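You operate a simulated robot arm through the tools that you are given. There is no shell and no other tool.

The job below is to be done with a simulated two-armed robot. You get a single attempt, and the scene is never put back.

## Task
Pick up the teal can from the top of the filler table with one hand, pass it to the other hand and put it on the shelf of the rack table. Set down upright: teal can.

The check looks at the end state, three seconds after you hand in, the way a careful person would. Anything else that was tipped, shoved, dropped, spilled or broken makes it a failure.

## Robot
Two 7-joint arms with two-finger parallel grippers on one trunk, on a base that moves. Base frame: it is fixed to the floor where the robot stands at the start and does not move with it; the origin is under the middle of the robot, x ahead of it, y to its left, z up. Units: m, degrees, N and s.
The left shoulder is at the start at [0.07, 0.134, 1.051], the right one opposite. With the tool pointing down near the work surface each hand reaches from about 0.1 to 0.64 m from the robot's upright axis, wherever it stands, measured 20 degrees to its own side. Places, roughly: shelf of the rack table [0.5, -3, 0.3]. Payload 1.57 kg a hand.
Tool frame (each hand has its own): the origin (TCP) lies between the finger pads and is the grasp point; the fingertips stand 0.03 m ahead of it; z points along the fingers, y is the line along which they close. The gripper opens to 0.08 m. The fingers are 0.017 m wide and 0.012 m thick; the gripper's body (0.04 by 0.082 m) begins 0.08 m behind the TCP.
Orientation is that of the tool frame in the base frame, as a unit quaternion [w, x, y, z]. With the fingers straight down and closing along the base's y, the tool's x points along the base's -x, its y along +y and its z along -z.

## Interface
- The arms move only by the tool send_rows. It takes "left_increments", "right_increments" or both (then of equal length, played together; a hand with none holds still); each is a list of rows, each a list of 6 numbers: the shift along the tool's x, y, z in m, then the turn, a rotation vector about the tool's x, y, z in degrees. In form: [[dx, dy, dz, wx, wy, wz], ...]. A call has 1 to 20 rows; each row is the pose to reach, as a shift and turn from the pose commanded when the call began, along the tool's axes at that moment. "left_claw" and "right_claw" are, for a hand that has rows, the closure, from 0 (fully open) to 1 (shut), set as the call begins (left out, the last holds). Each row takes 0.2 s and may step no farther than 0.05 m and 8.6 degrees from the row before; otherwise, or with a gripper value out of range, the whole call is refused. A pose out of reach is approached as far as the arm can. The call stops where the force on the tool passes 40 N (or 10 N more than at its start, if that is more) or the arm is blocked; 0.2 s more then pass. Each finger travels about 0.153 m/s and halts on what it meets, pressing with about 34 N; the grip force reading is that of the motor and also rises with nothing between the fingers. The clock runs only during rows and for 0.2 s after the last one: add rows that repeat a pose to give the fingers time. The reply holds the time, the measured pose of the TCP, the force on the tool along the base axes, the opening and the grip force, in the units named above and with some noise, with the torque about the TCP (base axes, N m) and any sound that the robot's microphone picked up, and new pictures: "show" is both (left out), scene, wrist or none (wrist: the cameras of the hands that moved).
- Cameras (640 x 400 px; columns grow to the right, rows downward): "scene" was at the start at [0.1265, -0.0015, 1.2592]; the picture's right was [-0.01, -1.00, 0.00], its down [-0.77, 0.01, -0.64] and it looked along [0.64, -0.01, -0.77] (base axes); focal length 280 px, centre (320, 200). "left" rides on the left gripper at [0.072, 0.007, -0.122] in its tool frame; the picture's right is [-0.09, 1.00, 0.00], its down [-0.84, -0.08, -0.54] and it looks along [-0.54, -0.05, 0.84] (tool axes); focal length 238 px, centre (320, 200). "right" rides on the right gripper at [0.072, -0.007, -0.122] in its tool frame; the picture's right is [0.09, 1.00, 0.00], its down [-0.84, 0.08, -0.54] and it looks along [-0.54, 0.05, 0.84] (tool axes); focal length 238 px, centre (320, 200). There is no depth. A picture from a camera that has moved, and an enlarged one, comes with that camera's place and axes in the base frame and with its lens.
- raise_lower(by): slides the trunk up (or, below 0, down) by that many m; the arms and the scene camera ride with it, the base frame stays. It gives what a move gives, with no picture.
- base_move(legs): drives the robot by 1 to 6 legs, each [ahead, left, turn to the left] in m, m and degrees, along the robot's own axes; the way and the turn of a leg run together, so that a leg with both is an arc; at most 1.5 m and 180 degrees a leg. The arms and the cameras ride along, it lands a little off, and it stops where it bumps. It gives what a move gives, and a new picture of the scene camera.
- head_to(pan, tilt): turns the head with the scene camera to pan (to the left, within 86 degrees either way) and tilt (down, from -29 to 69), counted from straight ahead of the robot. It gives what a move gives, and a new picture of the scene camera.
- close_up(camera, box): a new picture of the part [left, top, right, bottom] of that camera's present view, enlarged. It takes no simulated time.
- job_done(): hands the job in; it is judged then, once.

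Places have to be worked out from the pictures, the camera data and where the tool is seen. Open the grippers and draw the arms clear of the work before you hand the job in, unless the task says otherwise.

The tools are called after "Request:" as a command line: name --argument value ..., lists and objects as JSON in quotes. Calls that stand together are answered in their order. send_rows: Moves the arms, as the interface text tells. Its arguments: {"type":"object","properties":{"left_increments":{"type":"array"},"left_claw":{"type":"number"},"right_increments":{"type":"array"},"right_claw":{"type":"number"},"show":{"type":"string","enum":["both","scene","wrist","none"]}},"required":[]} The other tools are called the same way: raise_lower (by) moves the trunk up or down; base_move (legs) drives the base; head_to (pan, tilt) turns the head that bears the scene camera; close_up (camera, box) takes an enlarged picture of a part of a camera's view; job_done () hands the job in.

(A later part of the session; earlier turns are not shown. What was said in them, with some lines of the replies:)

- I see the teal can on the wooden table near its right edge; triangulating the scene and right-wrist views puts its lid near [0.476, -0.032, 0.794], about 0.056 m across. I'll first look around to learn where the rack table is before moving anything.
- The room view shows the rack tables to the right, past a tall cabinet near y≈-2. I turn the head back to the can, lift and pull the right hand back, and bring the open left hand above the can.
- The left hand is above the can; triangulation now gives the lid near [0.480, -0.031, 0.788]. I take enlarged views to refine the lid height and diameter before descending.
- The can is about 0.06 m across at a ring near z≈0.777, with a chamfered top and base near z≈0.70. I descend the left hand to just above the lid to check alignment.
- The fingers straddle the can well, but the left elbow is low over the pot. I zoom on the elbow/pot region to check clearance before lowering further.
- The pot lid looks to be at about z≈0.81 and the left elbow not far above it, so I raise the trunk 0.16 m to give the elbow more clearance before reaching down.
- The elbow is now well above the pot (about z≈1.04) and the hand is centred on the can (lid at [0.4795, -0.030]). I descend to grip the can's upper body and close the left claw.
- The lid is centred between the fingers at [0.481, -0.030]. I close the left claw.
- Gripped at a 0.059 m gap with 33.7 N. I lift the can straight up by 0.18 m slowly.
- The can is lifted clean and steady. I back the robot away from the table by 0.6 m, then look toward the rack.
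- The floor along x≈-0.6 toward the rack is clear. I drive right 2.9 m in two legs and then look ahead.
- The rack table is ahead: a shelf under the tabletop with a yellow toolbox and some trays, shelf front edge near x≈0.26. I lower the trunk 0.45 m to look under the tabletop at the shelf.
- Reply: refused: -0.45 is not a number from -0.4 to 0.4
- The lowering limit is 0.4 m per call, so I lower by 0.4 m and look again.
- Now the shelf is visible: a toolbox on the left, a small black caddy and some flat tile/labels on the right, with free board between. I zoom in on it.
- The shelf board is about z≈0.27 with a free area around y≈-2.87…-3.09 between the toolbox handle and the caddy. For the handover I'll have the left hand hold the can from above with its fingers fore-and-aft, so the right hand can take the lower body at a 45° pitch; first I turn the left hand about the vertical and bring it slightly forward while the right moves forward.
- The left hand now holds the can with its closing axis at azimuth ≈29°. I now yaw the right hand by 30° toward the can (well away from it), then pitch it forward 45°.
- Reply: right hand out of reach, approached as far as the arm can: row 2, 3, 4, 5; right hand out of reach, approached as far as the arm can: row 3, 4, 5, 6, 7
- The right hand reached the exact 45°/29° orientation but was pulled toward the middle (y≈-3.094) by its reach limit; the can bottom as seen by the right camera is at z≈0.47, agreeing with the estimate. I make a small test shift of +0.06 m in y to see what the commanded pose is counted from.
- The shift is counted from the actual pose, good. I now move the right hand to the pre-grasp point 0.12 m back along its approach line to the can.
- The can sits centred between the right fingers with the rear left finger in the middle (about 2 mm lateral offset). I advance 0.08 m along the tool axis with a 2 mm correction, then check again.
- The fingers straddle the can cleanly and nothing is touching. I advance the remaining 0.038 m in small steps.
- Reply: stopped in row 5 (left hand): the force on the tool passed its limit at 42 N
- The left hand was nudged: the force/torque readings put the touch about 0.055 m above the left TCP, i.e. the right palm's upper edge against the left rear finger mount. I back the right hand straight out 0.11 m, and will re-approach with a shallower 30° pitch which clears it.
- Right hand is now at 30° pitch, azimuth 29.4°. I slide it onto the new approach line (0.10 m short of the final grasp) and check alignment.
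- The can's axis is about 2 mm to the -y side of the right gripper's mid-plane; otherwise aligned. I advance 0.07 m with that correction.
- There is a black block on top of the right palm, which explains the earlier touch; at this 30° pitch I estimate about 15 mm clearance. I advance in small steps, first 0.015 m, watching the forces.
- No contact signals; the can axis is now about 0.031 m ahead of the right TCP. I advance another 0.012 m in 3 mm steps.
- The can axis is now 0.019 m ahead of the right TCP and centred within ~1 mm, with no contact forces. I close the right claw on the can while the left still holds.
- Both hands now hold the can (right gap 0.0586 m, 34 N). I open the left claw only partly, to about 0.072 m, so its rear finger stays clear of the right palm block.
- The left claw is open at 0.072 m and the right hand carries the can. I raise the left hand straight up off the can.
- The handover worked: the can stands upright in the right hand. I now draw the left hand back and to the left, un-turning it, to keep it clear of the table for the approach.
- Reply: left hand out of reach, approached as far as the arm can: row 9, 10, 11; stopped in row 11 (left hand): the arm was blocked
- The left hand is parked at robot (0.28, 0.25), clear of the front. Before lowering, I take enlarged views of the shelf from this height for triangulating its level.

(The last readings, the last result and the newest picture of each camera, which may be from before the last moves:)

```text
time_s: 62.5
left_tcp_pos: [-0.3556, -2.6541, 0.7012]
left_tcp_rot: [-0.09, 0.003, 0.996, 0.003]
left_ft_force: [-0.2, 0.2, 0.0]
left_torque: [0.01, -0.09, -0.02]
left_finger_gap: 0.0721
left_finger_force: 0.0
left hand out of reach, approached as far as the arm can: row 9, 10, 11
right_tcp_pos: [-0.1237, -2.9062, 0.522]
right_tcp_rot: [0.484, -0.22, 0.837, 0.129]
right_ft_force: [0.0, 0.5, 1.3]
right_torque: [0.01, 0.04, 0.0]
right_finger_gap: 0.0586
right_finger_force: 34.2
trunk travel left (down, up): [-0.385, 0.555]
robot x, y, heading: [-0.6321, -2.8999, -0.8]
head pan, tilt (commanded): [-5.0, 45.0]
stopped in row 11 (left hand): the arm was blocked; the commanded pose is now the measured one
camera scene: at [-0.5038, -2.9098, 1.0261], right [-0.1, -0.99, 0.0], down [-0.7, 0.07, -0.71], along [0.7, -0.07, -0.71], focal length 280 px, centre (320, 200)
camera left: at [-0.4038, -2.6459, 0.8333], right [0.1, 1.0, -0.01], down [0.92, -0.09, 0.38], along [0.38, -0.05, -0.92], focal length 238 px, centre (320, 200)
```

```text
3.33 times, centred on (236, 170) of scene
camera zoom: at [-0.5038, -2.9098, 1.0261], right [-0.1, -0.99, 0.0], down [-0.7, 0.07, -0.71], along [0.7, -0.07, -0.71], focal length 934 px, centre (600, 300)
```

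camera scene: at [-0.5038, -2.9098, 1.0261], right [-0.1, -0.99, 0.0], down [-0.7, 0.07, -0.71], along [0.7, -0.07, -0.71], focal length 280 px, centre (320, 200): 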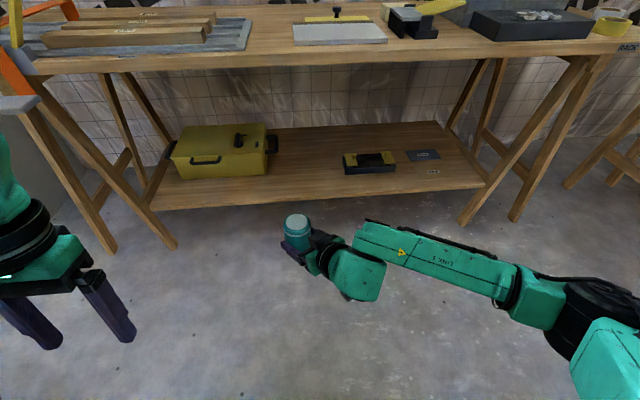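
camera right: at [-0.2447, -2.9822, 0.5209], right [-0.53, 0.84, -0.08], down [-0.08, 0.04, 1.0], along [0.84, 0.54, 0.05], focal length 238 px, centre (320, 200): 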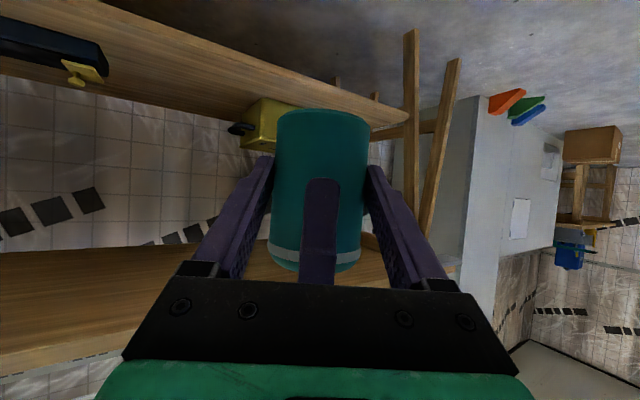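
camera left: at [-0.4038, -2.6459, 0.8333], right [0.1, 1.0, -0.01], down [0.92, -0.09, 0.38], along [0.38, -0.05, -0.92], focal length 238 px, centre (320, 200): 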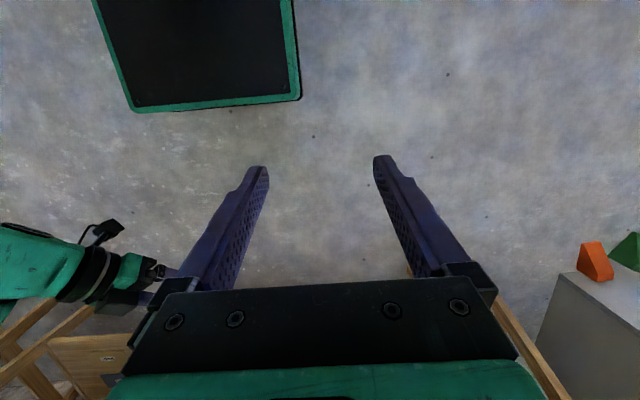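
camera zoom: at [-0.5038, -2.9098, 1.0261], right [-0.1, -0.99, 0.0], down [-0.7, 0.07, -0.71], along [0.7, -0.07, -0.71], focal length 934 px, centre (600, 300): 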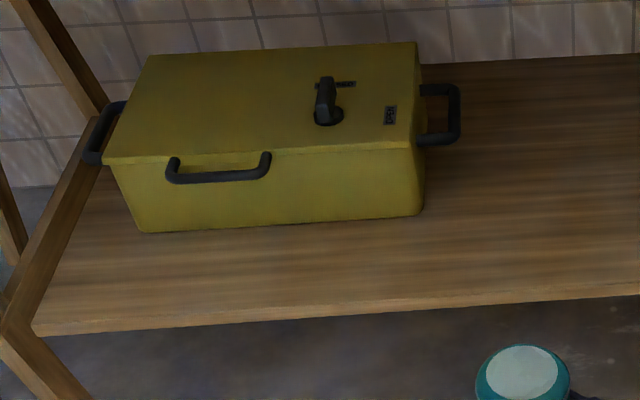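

From this view the shelf spans roughly x 0.26–0.75, y -2.37 to -3.64 (for z≈0.28), with free board between y≈-2.84 (toolbox handle) and y≈-3.10 (caddy). I lower the trunk 0.14 m so the can rides about 5 cm above the shelf level, then re-measure.

Request:
raise_lower --by -0.14

Request:
head_to --pan -5 --tilt 35

Request:
close_up --camera "scene" --box '[330, 130, 522, 250]'

```text
time_s: 64.2
left_tcp_pos: [-0.3544, -2.6554, 0.5608]
left_tcp_rot: [-0.088, 0.002, 0.996, 0.002]
left_ft_force: [-0.5, -0.7, 0.1]
left_torque: [0.0, -0.02, 0.0]
left_finger_gap: 0.0718
left_finger_force: 0.0
right_tcp_pos: [-0.1229, -2.9068, 0.3822]
right_tcp_rot: [0.485, -0.22, 0.837, 0.129]
right_ft_force: [-0.2, -0.1, -0.3]
right_torque: [-0.03, 0.01, 0.01]
right_finger_gap: 0.059
right_finger_force: 33.2
trunk travel left (down, up): [-0.245, 0.695]
robot x, y, heading: [-0.6361, -2.8987, -0.6]
head pan, tilt (commanded): [-5.0, 45.0]
```

```text
time_s: 64.9
left_tcp_pos: [-0.3546, -2.6532, 0.5616]
left_tcp_rot: [-0.089, 0.002, 0.996, 0.002]
left_ft_force: [0.4, 0.6, -0.8]
left_torque: [-0.02, -0.01, -0.03]
left_finger_gap: 0.0717
left_finger_force: 0.1
right_tcp_pos: [-0.1241, -2.9053, 0.3822]
right_tcp_rot: [0.485, -0.22, 0.837, 0.129]
right_ft_force: [-0.2, 0.3, -1.0]
right_torque: [-0.03, 0.0, 0.01]
right_finger_gap: 0.0588
right_finger_force: 33.8
trunk travel left (down, up): [-0.245, 0.695]
robot x, y, heading: [-0.6345, -2.9006, -1.0]
head pan, tilt (commanded): [-5.0, 35.0]
camera scene: at [-0.4967, -2.9102, 0.9008], right [-0.1, -0.99, 0.0], down [-0.57, 0.06, -0.82], along [0.81, -0.08, -0.57], focal length 280 px, centre (320, 200)
```

scene: 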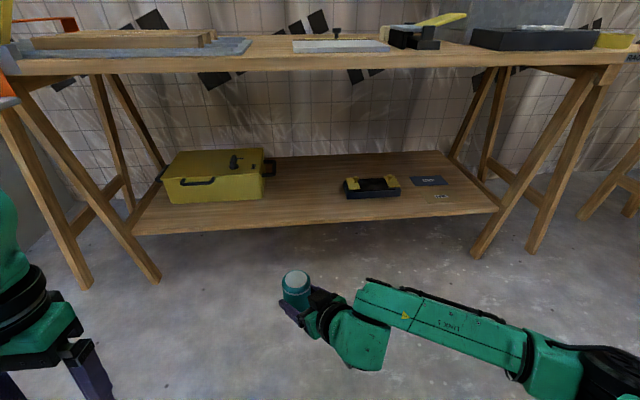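

```text
3.33 times, centred on (426, 190) of scene
camera zoom: at [-0.4967, -2.9102, 0.9008], right [-0.1, -0.99, 0.0], down [-0.57, 0.06, -0.82], along [0.81, -0.08, -0.57], focal length 934 px, centre (-33, 233)
```

zoom: 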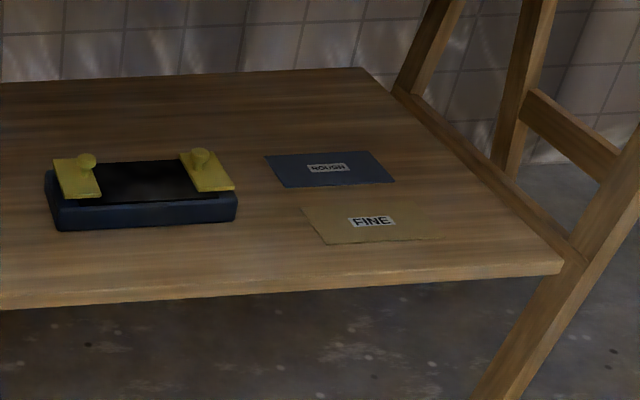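

Triangulation puts the shelf top between z≈0.26 and 0.31; the can bottom is now near z≈0.336. I raise 0.03 m for margin, and drive 0.28 m ahead and 0.065 m to the right as a first leg.

Request:
raise_lower --by 0.03

Request:
base_move --legs '[[0, -0.065, 0], [0.28, 0, 0]]'

```text
time_s: 65.7
left_tcp_pos: [-0.3552, -2.654, 0.5899]
left_tcp_rot: [-0.09, 0.002, 0.996, 0.002]
left_ft_force: [-0.2, -0.6, -0.4]
left_torque: [0.0, -0.01, 0.01]
left_finger_gap: 0.0723
left_finger_force: 0.1
right_tcp_pos: [-0.1225, -2.9061, 0.4124]
right_tcp_rot: [0.485, -0.22, 0.837, 0.129]
right_ft_force: [-0.4, -0.2, -0.3]
right_torque: [-0.04, 0.05, 0.02]
right_finger_gap: 0.0586
right_finger_force: 34.2
trunk travel left (down, up): [-0.275, 0.665]
robot x, y, heading: [-0.6349, -2.9023, -0.6]
head pan, tilt (commanded): [-5.0, 35.0]
```

```text
time_s: 68.2
left_tcp_pos: [-0.0781, -2.7221, 0.5907]
left_tcp_rot: [-0.09, 0.003, 0.996, 0.003]
left_ft_force: [-0.3, 0.4, -1.2]
left_torque: [0.02, -0.04, -0.05]
left_finger_gap: 0.0721
left_finger_force: 0.0
right_tcp_pos: [0.1528, -2.9754, 0.4124]
right_tcp_rot: [0.484, -0.22, 0.837, 0.128]
right_ft_force: [0.8, -1.1, 0.4]
right_torque: [-0.02, 0.01, 0.0]
right_finger_gap: 0.0588
right_finger_force: 33.9
trunk travel left (down, up): [-0.275, 0.665]
robot x, y, heading: [-0.3561, -2.9698, -0.7]
head pan, tilt (commanded): [-5.0, 35.0]
camera scene: at [-0.219, -2.9789, 0.9308], right [-0.1, -0.99, 0.0], down [-0.57, 0.06, -0.82], along [0.81, -0.08, -0.57], focal length 280 px, centre (320, 200)
```

scene: 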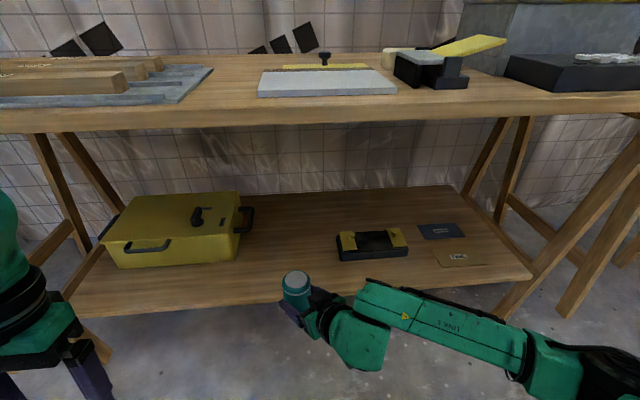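

We are closer now. I take enlarged views of the shelf ahead to re-measure its front edge, height and the free spot.

Request:
close_up --camera "scene" --box '[220, 180, 412, 300]'

Request:
close_up --camera "scene" --box '[360, 190, 552, 310]'

Request:
close_up --camera "right" --box '[0, 0, 640, 400]'

```text
3.33 times, centred on (316, 240) of scene
camera zoom: at [-0.219, -2.9789, 0.9308], right [-0.1, -0.99, 0.0], down [-0.57, 0.06, -0.82], along [0.81, -0.08, -0.57], focal length 934 px, centre (333, 67)
```

zoom: 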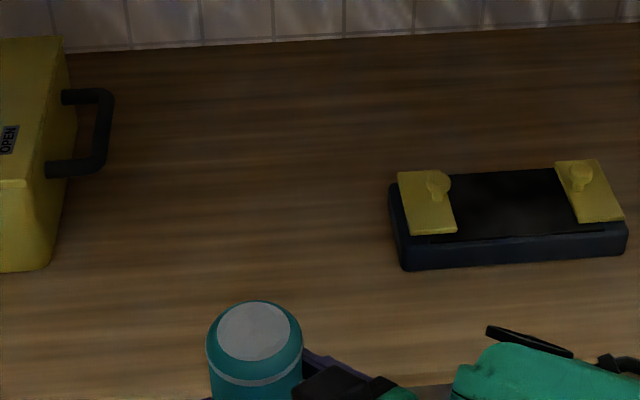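

```text
3.33 times, centred on (456, 250) of scene
camera zoom: at [-0.219, -2.9789, 0.9308], right [-0.1, -0.99, 0.0], down [-0.57, 0.06, -0.82], along [0.81, -0.08, -0.57], focal length 934 px, centre (-133, 33)
```

zoom: 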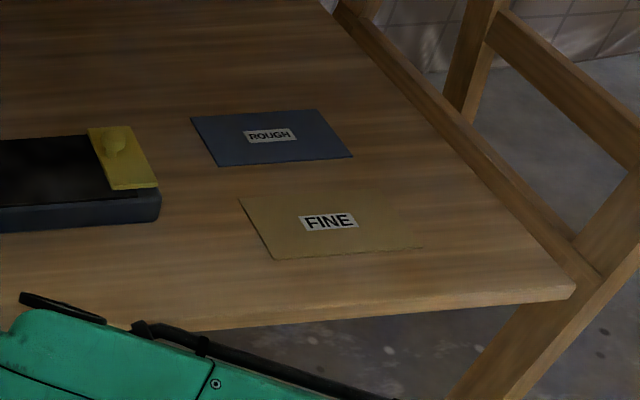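

```text
1.00 times, centred on (320, 200) of right (not enlarged: the box is as wide or as high as the picture)
camera zoom: at [0.0328, -3.0512, 0.4107], right [-0.53, 0.84, -0.08], down [-0.08, 0.04, 1.0], along [0.84, 0.54, 0.05], focal length 238 px, centre (320, 200)
```

zoom: 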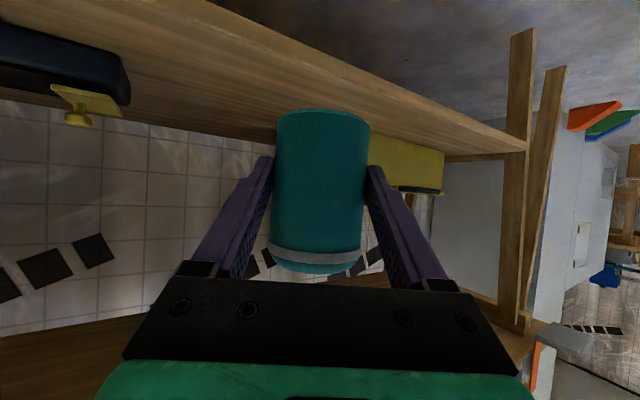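

Two good triangulations give the shelf top z≈0.29 and front edge x≈0.253; the caddy's near corner is at (0.364, -3.10) and the toolbox handle ends at y≈-2.83. I drive 0.193 m ahead so the can is over about (0.36, -2.97).

Request:
base_move --legs '[[0.193, 0, 0]]'

Request:
head_to --pan 0 --tilt 45

Request:
close_up --camera "right" --box '[0, 0, 640, 400]'

```text
time_s: 69.8
left_tcp_pos: [0.1147, -2.7252, 0.59]
left_tcp_rot: [-0.089, 0.003, 0.996, 0.002]
left_ft_force: [-0.6, -0.2, 0.0]
left_torque: [0.01, -0.04, -0.03]
left_finger_gap: 0.072
left_finger_force: 0.0
right_tcp_pos: [0.346, -2.976, 0.4125]
right_tcp_rot: [0.484, -0.22, 0.837, 0.128]
right_ft_force: [0.3, 0.4, -0.6]
right_torque: [0.0, 0.04, -0.04]
right_finger_gap: 0.0589
right_finger_force: 33.4
trunk travel left (down, up): [-0.275, 0.665]
robot x, y, heading: [-0.1643, -2.9731, -0.6]
head pan, tilt (commanded): [-5.0, 35.0]
camera scene: at [-0.0263, -2.9811, 0.9308], right [-0.1, -1.0, 0.0], down [-0.57, 0.06, -0.82], along [0.81, -0.08, -0.57], focal length 280 px, centre (320, 200)
```

scene: 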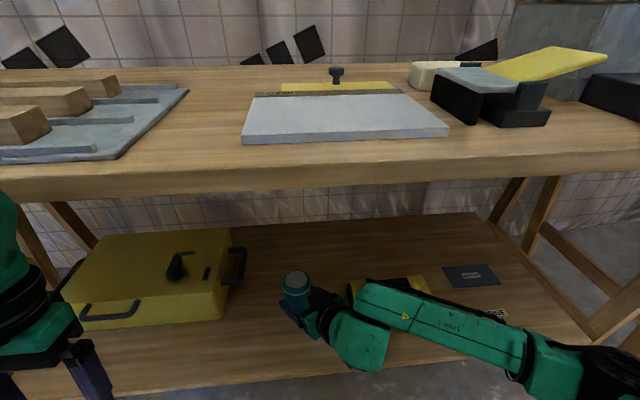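

```text
time_s: 70.5
left_tcp_pos: [0.1155, -2.7243, 0.5915]
left_tcp_rot: [-0.089, 0.003, 0.996, 0.002]
left_ft_force: [0.4, -0.3, 0.0]
left_torque: [0.01, 0.0, -0.02]
left_finger_gap: 0.0722
left_finger_force: 0.0
right_tcp_pos: [0.3465, -2.9755, 0.4127]
right_tcp_rot: [0.484, -0.221, 0.837, 0.129]
right_ft_force: [0.0, 0.1, 0.8]
right_torque: [-0.01, 0.06, -0.01]
right_finger_gap: 0.059
right_finger_force: 34.1
trunk travel left (down, up): [-0.275, 0.665]
robot x, y, heading: [-0.1609, -2.9747, -0.6]
head pan, tilt (commanded): [0.0, 45.0]
camera scene: at [-0.0329, -2.9734, 0.9161], right [-0.01, -1.0, 0.0], down [-0.71, 0.01, -0.71], along [0.71, -0.01, -0.71], focal length 280 px, centre (320, 200)
```

scene: 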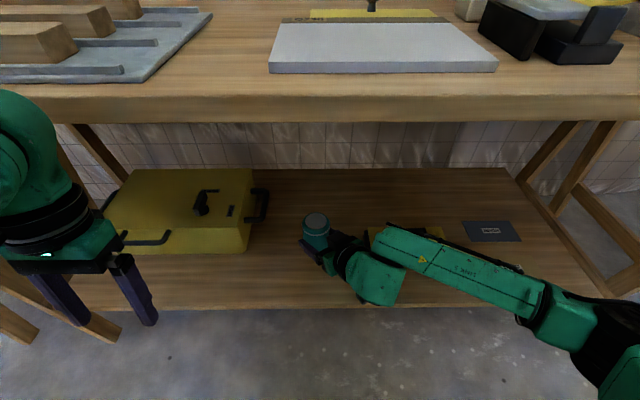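

```text
1.00 times, centred on (320, 200) of right (not enlarged: the box is as wide or as high as the picture)
camera zoom: at [0.2253, -3.0531, 0.4107], right [-0.53, 0.84, -0.08], down [-0.08, 0.04, 1.0], along [0.84, 0.54, 0.05], focal length 238 px, centre (320, 200)
```

zoom: 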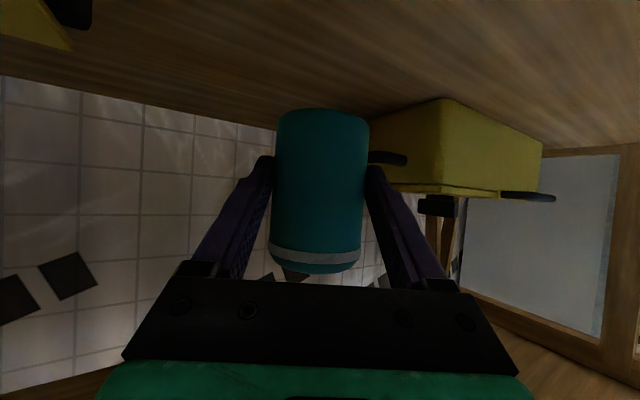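

The can is over (0.361, -2.968), with clear board around it. I lower the right hand straight down 0.055 m first.

Request:
send_rows --right_increments '[[0.013, 0, 0.0075, 0, 0, 0], [0.026, 0, 0.0149, 0, 0, 0], [0.0391, 0, 0.0224, 0, 0, 0], [0.0477, 0, 0.0273, 0, 0, 0], [0.0477, 0, 0.0273, 0, 0, 0]]' --right_claw 1

Request:
close_up --camera "scene" --box '[240, 170, 432, 290]'

```text
time_s: 71.7
left_tcp_pos: [0.1147, -2.7255, 0.5912]
left_tcp_rot: [-0.088, 0.003, 0.996, 0.001]
left_ft_force: [0.3, 0.0, 0.2]
left_torque: [-0.02, -0.02, -0.02]
left_finger_gap: 0.0721
left_finger_force: 0.1
right_tcp_pos: [0.3461, -2.9776, 0.3578]
right_tcp_rot: [0.484, -0.221, 0.837, 0.129]
right_ft_force: [-0.3, -0.8, 0.0]
right_torque: [-0.03, 0.04, 0.04]
right_finger_gap: 0.0585
right_finger_force: 34.3
trunk travel left (down, up): [-0.275, 0.665]
robot x, y, heading: [-0.1642, -2.9674, -0.8]
head pan, tilt (commanded): [0.0, 45.0]
camera scene: at [-0.0329, -2.9733, 0.916], right [-0.01, -1.0, 0.0], down [-0.71, 0.01, -0.71], along [0.71, -0.01, -0.71], focal length 280 px, centre (320, 200)
camera right: at [0.2253, -3.0532, 0.3555], right [-0.53, 0.84, -0.08], down [-0.08, 0.04, 1.0], along [0.84, 0.54, 0.05], focal length 238 px, centre (320, 200)
```

scene: 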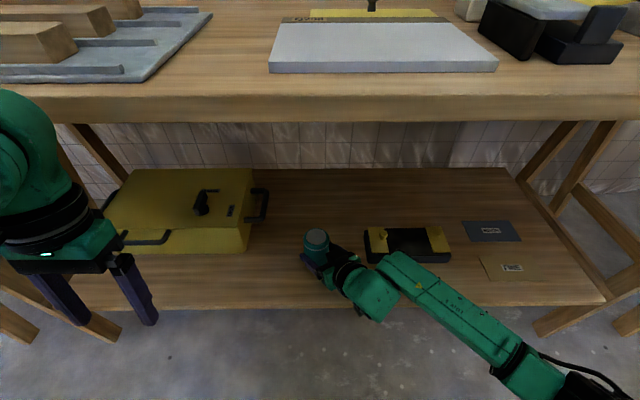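
right: 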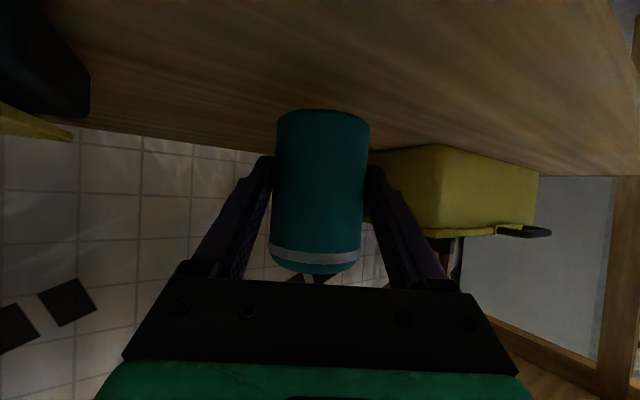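

```text
3.33 times, centred on (336, 230) of scene
camera zoom: at [-0.0329, -2.9733, 0.916], right [-0.01, -1.0, 0.0], down [-0.71, 0.01, -0.71], along [0.71, -0.01, -0.71], focal length 934 px, centre (267, 100)
```

zoom: 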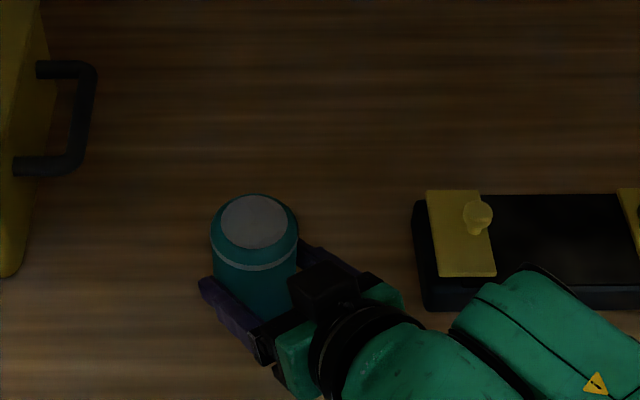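

Can bottom is now about 2 cm above the board by estimate. I lower 0.012 m more and read the force.

Request:
send_rows --right_increments '[[0.0052, 0, 0.003, 0, 0, 0], [0.0104, 0, 0.006, 0, 0, 0], [0.0104, 0, 0.006, 0, 0, 0]]' --right_claw 1 --show "wrist"

Request:
close_up --camera "right" --box '[220, 80, 420, 205]'

```text
time_s: 72.5
left_tcp_pos: [0.1149, -2.7248, 0.5913]
left_tcp_rot: [-0.089, 0.003, 0.996, 0.002]
left_ft_force: [-0.2, -0.5, 0.5]
left_torque: [-0.02, -0.01, 0.01]
left_finger_gap: 0.0724
left_finger_force: 0.1
right_tcp_pos: [0.3459, -2.9769, 0.345]
right_tcp_rot: [0.484, -0.221, 0.837, 0.129]
right_ft_force: [-0.2, 0.0, -0.7]
right_torque: [-0.04, 0.03, -0.02]
right_finger_gap: 0.059
right_finger_force: 33.6
trunk travel left (down, up): [-0.275, 0.665]
robot x, y, heading: [-0.162, -2.9709, -0.7]
head pan, tilt (commanded): [0.0, 45.0]
camera right: at [0.2251, -3.0529, 0.3433], right [-0.53, 0.84, -0.08], down [-0.08, 0.04, 1.0], along [0.84, 0.54, 0.05], focal length 238 px, centre (320, 200)
```

right: 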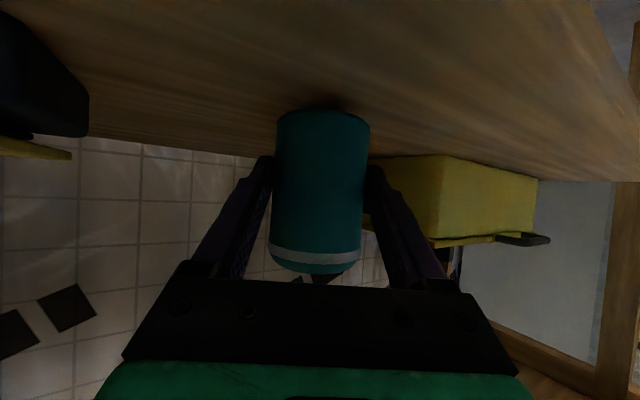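

```text
3.20 times, centred on (320, 142) of right
camera zoom: at [0.2251, -3.0529, 0.3433], right [-0.53, 0.84, -0.08], down [-0.08, 0.04, 1.0], along [0.84, 0.54, 0.05], focal length 763 px, centre (320, 384)
```

zoom: 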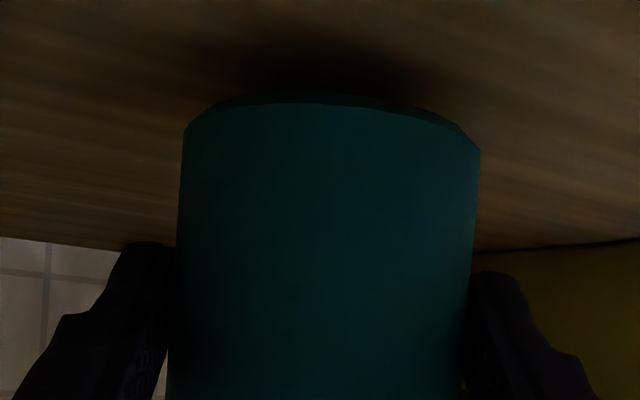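

The shadow shows the can just above the board, still no load. I continue down in 3 mm rows, 6 mm in total.

Request:
send_rows --right_increments '[[0.0026, 0, 0.0015, 0, 0, 0], [0.0052, 0, 0.003, 0, 0, 0], [0.0052, 0, 0.003, 0, 0, 0]]' --right_claw 1 --show "none"

Request:
close_up --camera "right" --box '[220, 80, 420, 205]'

```text
time_s: 73.3
left_tcp_pos: [0.1145, -2.7248, 0.5899]
left_tcp_rot: [-0.089, 0.003, 0.996, 0.002]
left_ft_force: [0.5, -0.3, 0.3]
left_torque: [0.05, -0.02, 0.02]
left_finger_gap: 0.0719
left_finger_force: 0.1
right_tcp_pos: [0.3464, -2.9762, 0.3396]
right_tcp_rot: [0.484, -0.221, 0.837, 0.129]
right_ft_force: [-0.1, 0.3, 0.2]
right_torque: [-0.01, 0.05, -0.03]
right_finger_gap: 0.0587
right_finger_force: 33.9
trunk travel left (down, up): [-0.275, 0.665]
robot x, y, heading: [-0.1655, -2.9696, -0.9]
head pan, tilt (commanded): [0.0, 45.0]
```

```text
3.20 times, centred on (320, 142) of right
camera zoom: at [0.2249, -3.0525, 0.3377], right [-0.53, 0.84, -0.08], down [-0.08, 0.04, 1.0], along [0.84, 0.54, 0.05], focal length 763 px, centre (320, 384)
```

zoom: 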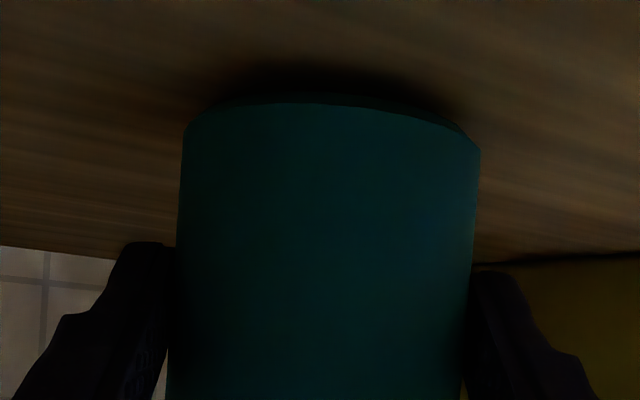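

Still no load, and the contact shadow is tightening. I go down another 4 mm in 2 mm rows.

Request:
send_rows --right_increments '[[0.0017, 0, 0.001, 0, 0, 0], [0.0035, 0, 0.002, 0, 0, 0], [0.0035, 0, 0.002, 0, 0, 0]]' --right_claw 1 --show "none"

Request:
close_up --camera "right" --box '[220, 80, 420, 205]'

```text
time_s: 74.1
left_tcp_pos: [0.1143, -2.7248, 0.5913]
left_tcp_rot: [-0.089, 0.002, 0.996, 0.002]
left_ft_force: [-0.3, -0.6, 0.3]
left_torque: [-0.01, -0.01, -0.04]
left_finger_gap: 0.0721
left_finger_force: 0.0
right_tcp_pos: [0.3449, -2.9753, 0.3353]
right_tcp_rot: [0.484, -0.221, 0.837, 0.13]
right_ft_force: [0.0, 0.0, -0.7]
right_torque: [-0.04, 0.0, 0.01]
right_finger_gap: 0.0587
right_finger_force: 33.8
trunk travel left (down, up): [-0.275, 0.665]
robot x, y, heading: [-0.1629, -2.9745, -0.6]
head pan, tilt (commanded): [0.0, 45.0]
```

```text
3.20 times, centred on (320, 142) of right
camera zoom: at [0.2251, -3.0531, 0.3336], right [-0.53, 0.84, -0.08], down [-0.08, 0.04, 1.0], along [0.84, 0.54, 0.05], focal length 763 px, centre (320, 384)
```

zoom: 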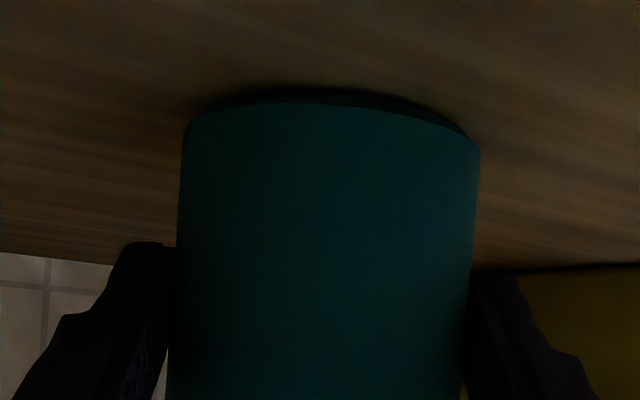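

Nearly touching now. I lower 2 mm more and check the force.

Request:
send_rows --right_increments '[[0.0009, 0, 0.0005, 0, 0, 0], [0.0017, 0, 0.001, 0, 0, 0], [0.0017, 0, 0.001, 0, 0, 0]]' --right_claw 1 --show "none"

Request:
close_up --camera "right" --box '[220, 80, 420, 205]'

```text
time_s: 74.9
left_tcp_pos: [0.1153, -2.7249, 0.5906]
left_tcp_rot: [-0.089, 0.003, 0.996, 0.001]
left_ft_force: [0.2, -0.6, -0.4]
left_torque: [-0.02, 0.0, -0.01]
left_finger_gap: 0.072
left_finger_force: 0.1
right_tcp_pos: [0.346, -2.976, 0.3346]
right_tcp_rot: [0.485, -0.221, 0.836, 0.129]
right_ft_force: [0.2, -0.3, 1.3]
right_torque: [-0.03, 0.02, -0.05]
right_finger_gap: 0.0588
right_finger_force: 34.3
trunk travel left (down, up): [-0.275, 0.665]
robot x, y, heading: [-0.1672, -2.9734, -0.7]
head pan, tilt (commanded): [0.0, 45.0]
```

```text
3.20 times, centred on (320, 142) of right
camera zoom: at [0.2253, -3.0528, 0.3324], right [-0.53, 0.84, -0.08], down [-0.08, 0.04, 1.0], along [0.84, 0.54, 0.05], focal length 763 px, centre (320, 384)
```

zoom: 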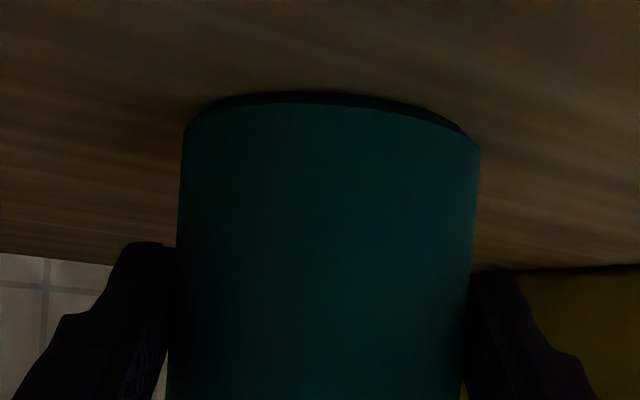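

The shadow has almost vanished and Fz rose slightly (1.3 N). I press down 1.5 mm more to confirm contact.

Request:
send_rows --right_increments '[[0.0007, 0, 0.0004, 0, 0, 0], [0.0013, 0, 0.00075, 0, 0, 0], [0.0013, 0, 0.00075, 0, 0, 0]]' --right_claw 1 --show "none"

Request:
close_up --camera "right" --box '[220, 80, 420, 205]'

```text
time_s: 75.7
left_tcp_pos: [0.1139, -2.7246, 0.5919]
left_tcp_rot: [-0.088, 0.003, 0.996, 0.002]
left_ft_force: [-0.5, -0.1, 0.2]
left_torque: [-0.01, 0.01, 0.0]
left_finger_gap: 0.072
left_finger_force: 0.0
right_tcp_pos: [0.3458, -2.9768, 0.334]
right_tcp_rot: [0.485, -0.221, 0.836, 0.129]
right_ft_force: [-1.2, -1.9, 10.0]
right_torque: [-0.2, 0.14, -0.01]
right_finger_gap: 0.059
right_finger_force: 34.7
trunk travel left (down, up): [-0.275, 0.665]
robot x, y, heading: [-0.1635, -2.9706, -0.9]
head pan, tilt (commanded): [0.0, 45.0]
```

```text
3.20 times, centred on (320, 142) of right
camera zoom: at [0.2254, -3.0527, 0.3319], right [-0.53, 0.84, -0.08], down [-0.09, 0.04, 1.0], along [0.84, 0.54, 0.05], focal length 763 px, centre (320, 384)
```

zoom: 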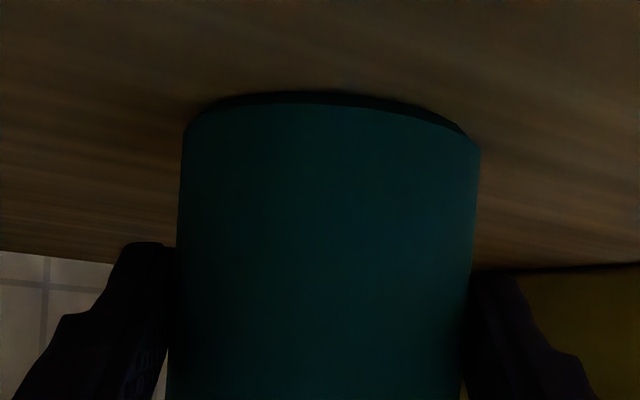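

Fz reads 10 N: the can stands firmly on the shelf. I relieve about 1 mm of the preload and then open the right claw.

Request:
send_rows --right_increments '[[-0.0008, 0, -0.0005, 0, 0, 0], [-0.0008, 0, -0.0005, 0, 0, 0]]' --right_claw 1 --show "none"

Request:
send_rows --right_increments '[[0, 0, 0, 0, 0, 0], [0, 0, 0, 0, 0, 0], [0, 0, 0, 0, 0, 0], [0, 0, 0, 0, 0, 0]]' --right_claw 0

Request:
close_up --camera "scene" --box '[240, 170, 432, 290]'

```text
time_s: 76.3
left_tcp_pos: [0.1139, -2.7245, 0.5915]
left_tcp_rot: [-0.089, 0.002, 0.996, 0.002]
left_ft_force: [0.6, 0.7, 0.0]
left_torque: [-0.03, 0.01, -0.01]
left_finger_gap: 0.072
left_finger_force: 0.0
right_tcp_pos: [0.3449, -2.9753, 0.3351]
right_tcp_rot: [0.486, -0.221, 0.836, 0.129]
right_ft_force: [2.8, -0.5, 7.5]
right_torque: [-0.13, -0.05, 0.01]
right_finger_gap: 0.0587
right_finger_force: 34.5
trunk travel left (down, up): [-0.275, 0.665]
robot x, y, heading: [-0.1633, -2.9727, -0.5]
head pan, tilt (commanded): [0.0, 45.0]
```

```text
time_s: 77.3
left_tcp_pos: [0.1148, -2.7243, 0.5905]
left_tcp_rot: [-0.089, 0.002, 0.996, 0.002]
left_ft_force: [0.3, 0.8, 0.0]
left_torque: [-0.03, -0.03, 0.0]
left_finger_gap: 0.0721
left_finger_force: 0.1
right_tcp_pos: [0.3461, -2.9766, 0.3329]
right_tcp_rot: [0.484, -0.221, 0.837, 0.129]
right_ft_force: [-0.1, -0.7, 0.0]
right_torque: [0.02, 0.03, 0.02]
right_finger_gap: 0.08
right_finger_force: 0.1
trunk travel left (down, up): [-0.275, 0.665]
robot x, y, heading: [-0.1636, -2.9704, -0.2]
head pan, tilt (commanded): [0.0, 45.0]
camera scene: at [-0.0332, -2.9733, 0.9161], right [-0.01, -1.0, 0.0], down [-0.71, 0.01, -0.71], along [0.71, -0.01, -0.71], focal length 280 px, centre (320, 200)
camera right: at [0.2253, -3.0527, 0.3316], right [-0.53, 0.84, -0.08], down [-0.08, 0.04, 1.0], along [0.84, 0.54, 0.05], focal length 238 px, centre (320, 200)
```

scene: 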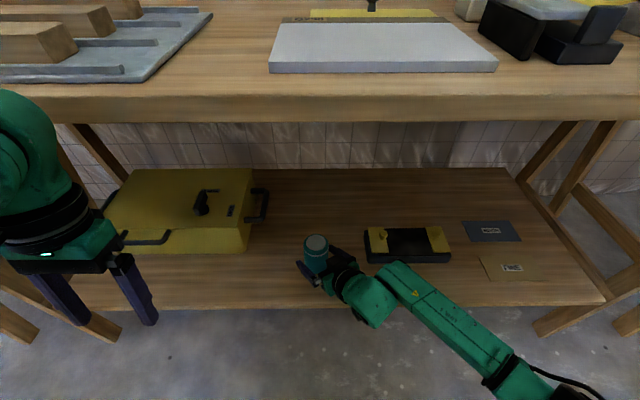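
right: 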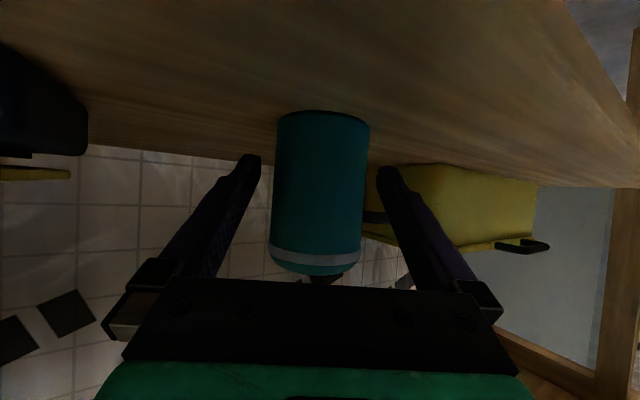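

```text
3.33 times, centred on (336, 230) of scene
camera zoom: at [-0.0332, -2.9733, 0.9161], right [-0.01, -1.0, 0.0], down [-0.71, 0.01, -0.71], along [0.71, -0.01, -0.71], focal length 934 px, centre (267, 100)
```

zoom: 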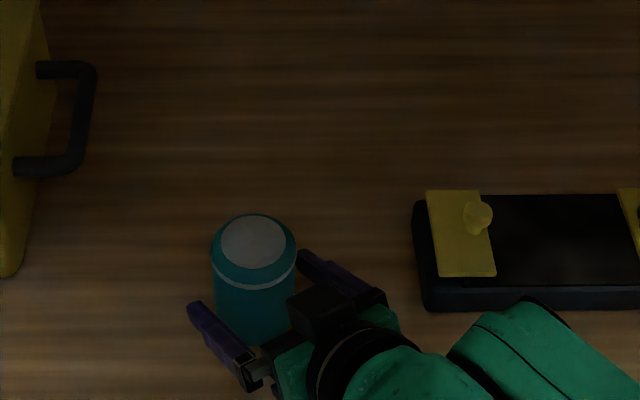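

The claw is open and the can stands free between the fingers. I withdraw the right hand straight back along its axis by 0.12 m.

Request:
send_rows --right_increments '[[0, 0, -0.015, 0, 0, 0], [0, 0, -0.03, 0, 0, 0], [0, 0, -0.05, 0, 0, 0], [0, 0, -0.07, 0, 0, 0], [0, 0, -0.095, 0, 0, 0], [0, 0, -0.12, 0, 0, 0], [0, 0, -0.12, 0, 0, 0]]' --right_claw 0

Request:
close_up --camera "scene" --box '[240, 170, 432, 290]'

```text
time_s: 78.9
left_tcp_pos: [0.1145, -2.7246, 0.5909]
left_tcp_rot: [-0.089, 0.002, 0.996, 0.002]
left_ft_force: [-0.2, 0.8, 0.4]
left_torque: [0.03, 0.0, 0.02]
left_finger_gap: 0.0719
left_finger_force: 0.1
right_tcp_pos: [0.2559, -3.0272, 0.3929]
right_tcp_rot: [0.484, -0.221, 0.837, 0.13]
right_ft_force: [-0.1, 0.2, -0.2]
right_torque: [-0.02, 0.0, 0.0]
right_finger_gap: 0.0799
right_finger_force: 0.0
trunk travel left (down, up): [-0.275, 0.665]
robot x, y, heading: [-0.1658, -2.9702, -0.6]
head pan, tilt (commanded): [0.0, 45.0]
camera scene: at [-0.0333, -2.9733, 0.9161], right [-0.01, -1.0, 0.0], down [-0.71, 0.01, -0.71], along [0.71, -0.01, -0.71], focal length 280 px, centre (320, 200)
camera right: at [0.1346, -3.104, 0.3916], right [-0.53, 0.84, -0.08], down [-0.08, 0.04, 1.0], along [0.84, 0.54, 0.05], focal length 238 px, centre (320, 200)
```

scene: 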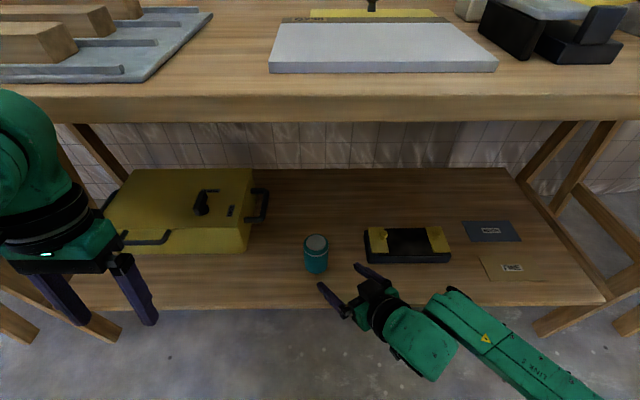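
right: 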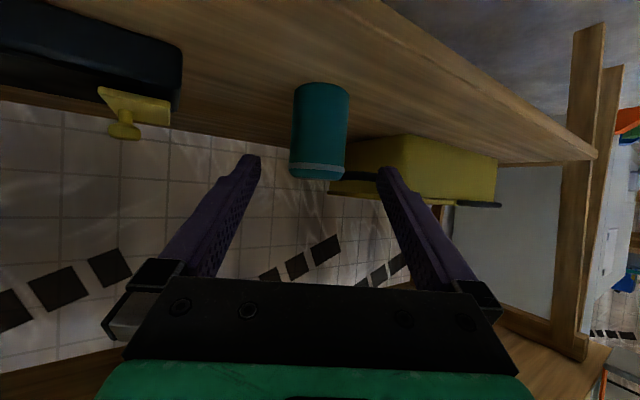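

```text
3.33 times, centred on (336, 230) of scene
camera zoom: at [-0.0333, -2.9733, 0.9161], right [-0.01, -1.0, 0.0], down [-0.71, 0.01, -0.71], along [0.71, -0.01, -0.71], focal length 934 px, centre (267, 100)
```

zoom: 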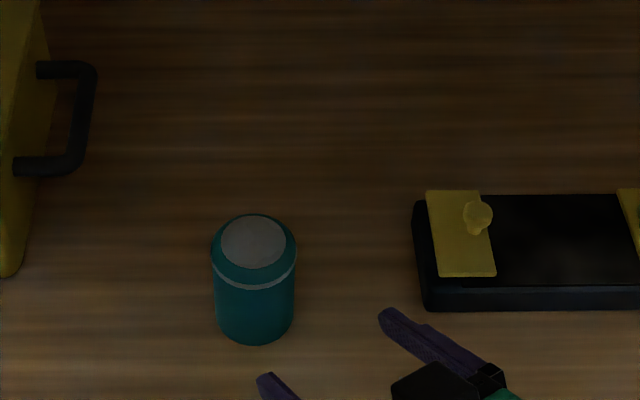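

The can stands upright and free on the shelf. I back the robot off 0.45 m, then open the left claw too.

Request:
base_move --legs '[[-0.45, 0, 0]]'

Request:
send_rows --left_increments '[[0, 0, 0, 0, 0, 0], [0, 0, 0, 0, 0, 0]]' --left_claw 0 --show "scene"

Request:
close_up --camera "scene" --box '[220, 60, 476, 220]'

```text
time_s: 81.6
left_tcp_pos: [-0.3394, -2.7201, 0.5916]
left_tcp_rot: [-0.089, 0.002, 0.996, 0.002]
left_ft_force: [0.0, -0.2, -0.6]
left_torque: [-0.04, 0.04, 0.01]
left_finger_gap: 0.0719
left_finger_force: 0.1
right_tcp_pos: [-0.1976, -3.0234, 0.3939]
right_tcp_rot: [0.485, -0.22, 0.836, 0.129]
right_ft_force: [-0.2, 1.1, 0.1]
right_torque: [-0.01, -0.02, 0.02]
right_finger_gap: 0.08
right_finger_force: 0.1
trunk travel left (down, up): [-0.275, 0.665]
robot x, y, heading: [-0.6161, -2.9657, -0.8]
head pan, tilt (commanded): [0.0, 45.0]
camera scene: at [-0.4872, -2.9681, 0.9161], right [-0.01, -1.0, 0.0], down [-0.71, 0.01, -0.71], along [0.71, -0.01, -0.71], focal length 280 px, centre (320, 200)
```

scene: 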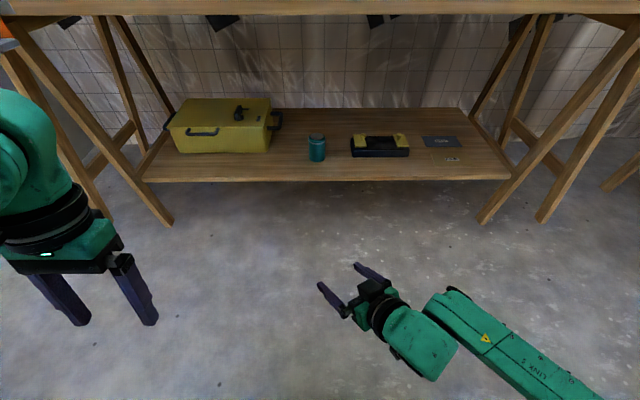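

```text
time_s: 82.2
left_tcp_pos: [-0.3394, -2.72, 0.591]
left_tcp_rot: [-0.089, 0.003, 0.996, 0.002]
left_ft_force: [-0.5, 0.6, 0.1]
left_torque: [0.02, -0.01, 0.0]
left_finger_gap: 0.0799
left_finger_force: 0.0
right_tcp_pos: [-0.1986, -3.0225, 0.3937]
right_tcp_rot: [0.483, -0.221, 0.837, 0.129]
right_ft_force: [0.1, 1.0, -0.9]
right_torque: [0.0, -0.01, 0.01]
right_finger_gap: 0.0798
right_finger_force: 0.1
trunk travel left (down, up): [-0.275, 0.665]
robot x, y, heading: [-0.6176, -2.9657, -0.9]
head pan, tilt (commanded): [0.0, 45.0]
camera scene: at [-0.4871, -2.9681, 0.9161], right [-0.01, -1.0, 0.0], down [-0.71, 0.01, -0.71], along [0.71, -0.01, -0.71], focal length 280 px, centre (320, 200)
```

scene: 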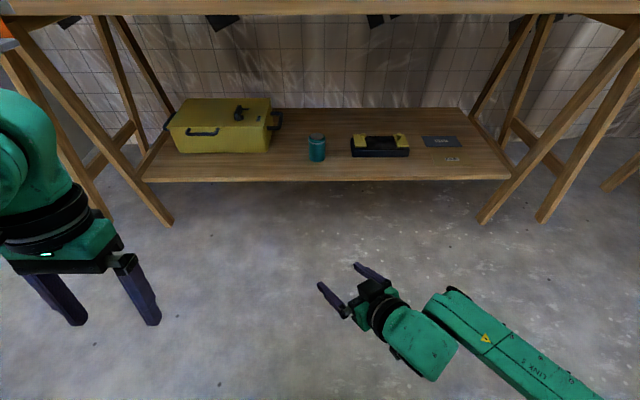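

```text
2.50 times, centred on (348, 140) of scene
camera zoom: at [-0.4871, -2.9681, 0.9161], right [-0.01, -1.0, 0.0], down [-0.71, 0.01, -0.71], along [0.71, -0.01, -0.71], focal length 700 px, centre (250, 350)
```

zoom: 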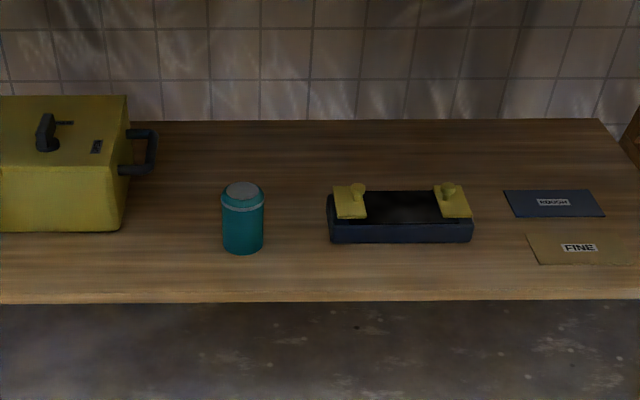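

The can stands upright on the rack shelf between the toolbox and the caddy. Everything else on the rack is where it was, and both hands are open and clear, so I hand the job in.

Request:
job_done

```text
The job is handed in.
```

The teal can is standing upright on the rack table's shelf, between the yellow toolbox and the black caddy. It is about 0.1 m in from the front edge.

- **Pick:** The left hand took the can from the top of the filler table, gripping it from above. I raised the trunk first so the left elbow stayed clear of the pot.
- **Handover:** I passed it to the right hand in open floor in front of the rack. On the first approach, the right palm bumped a left finger mount (about 42 N). I backed off and came in again at a shallower angle. The can was not knocked or dropped.
- **Placing:** The right hand lowered the can until the shelf took the load, then let go and drew straight back.

In the last pictures nothing else on the rack had moved. I did not go back to look at the filler table after leaving it. Both grippers are open, and the robot stands about 0.45 m back from where it set the can down.
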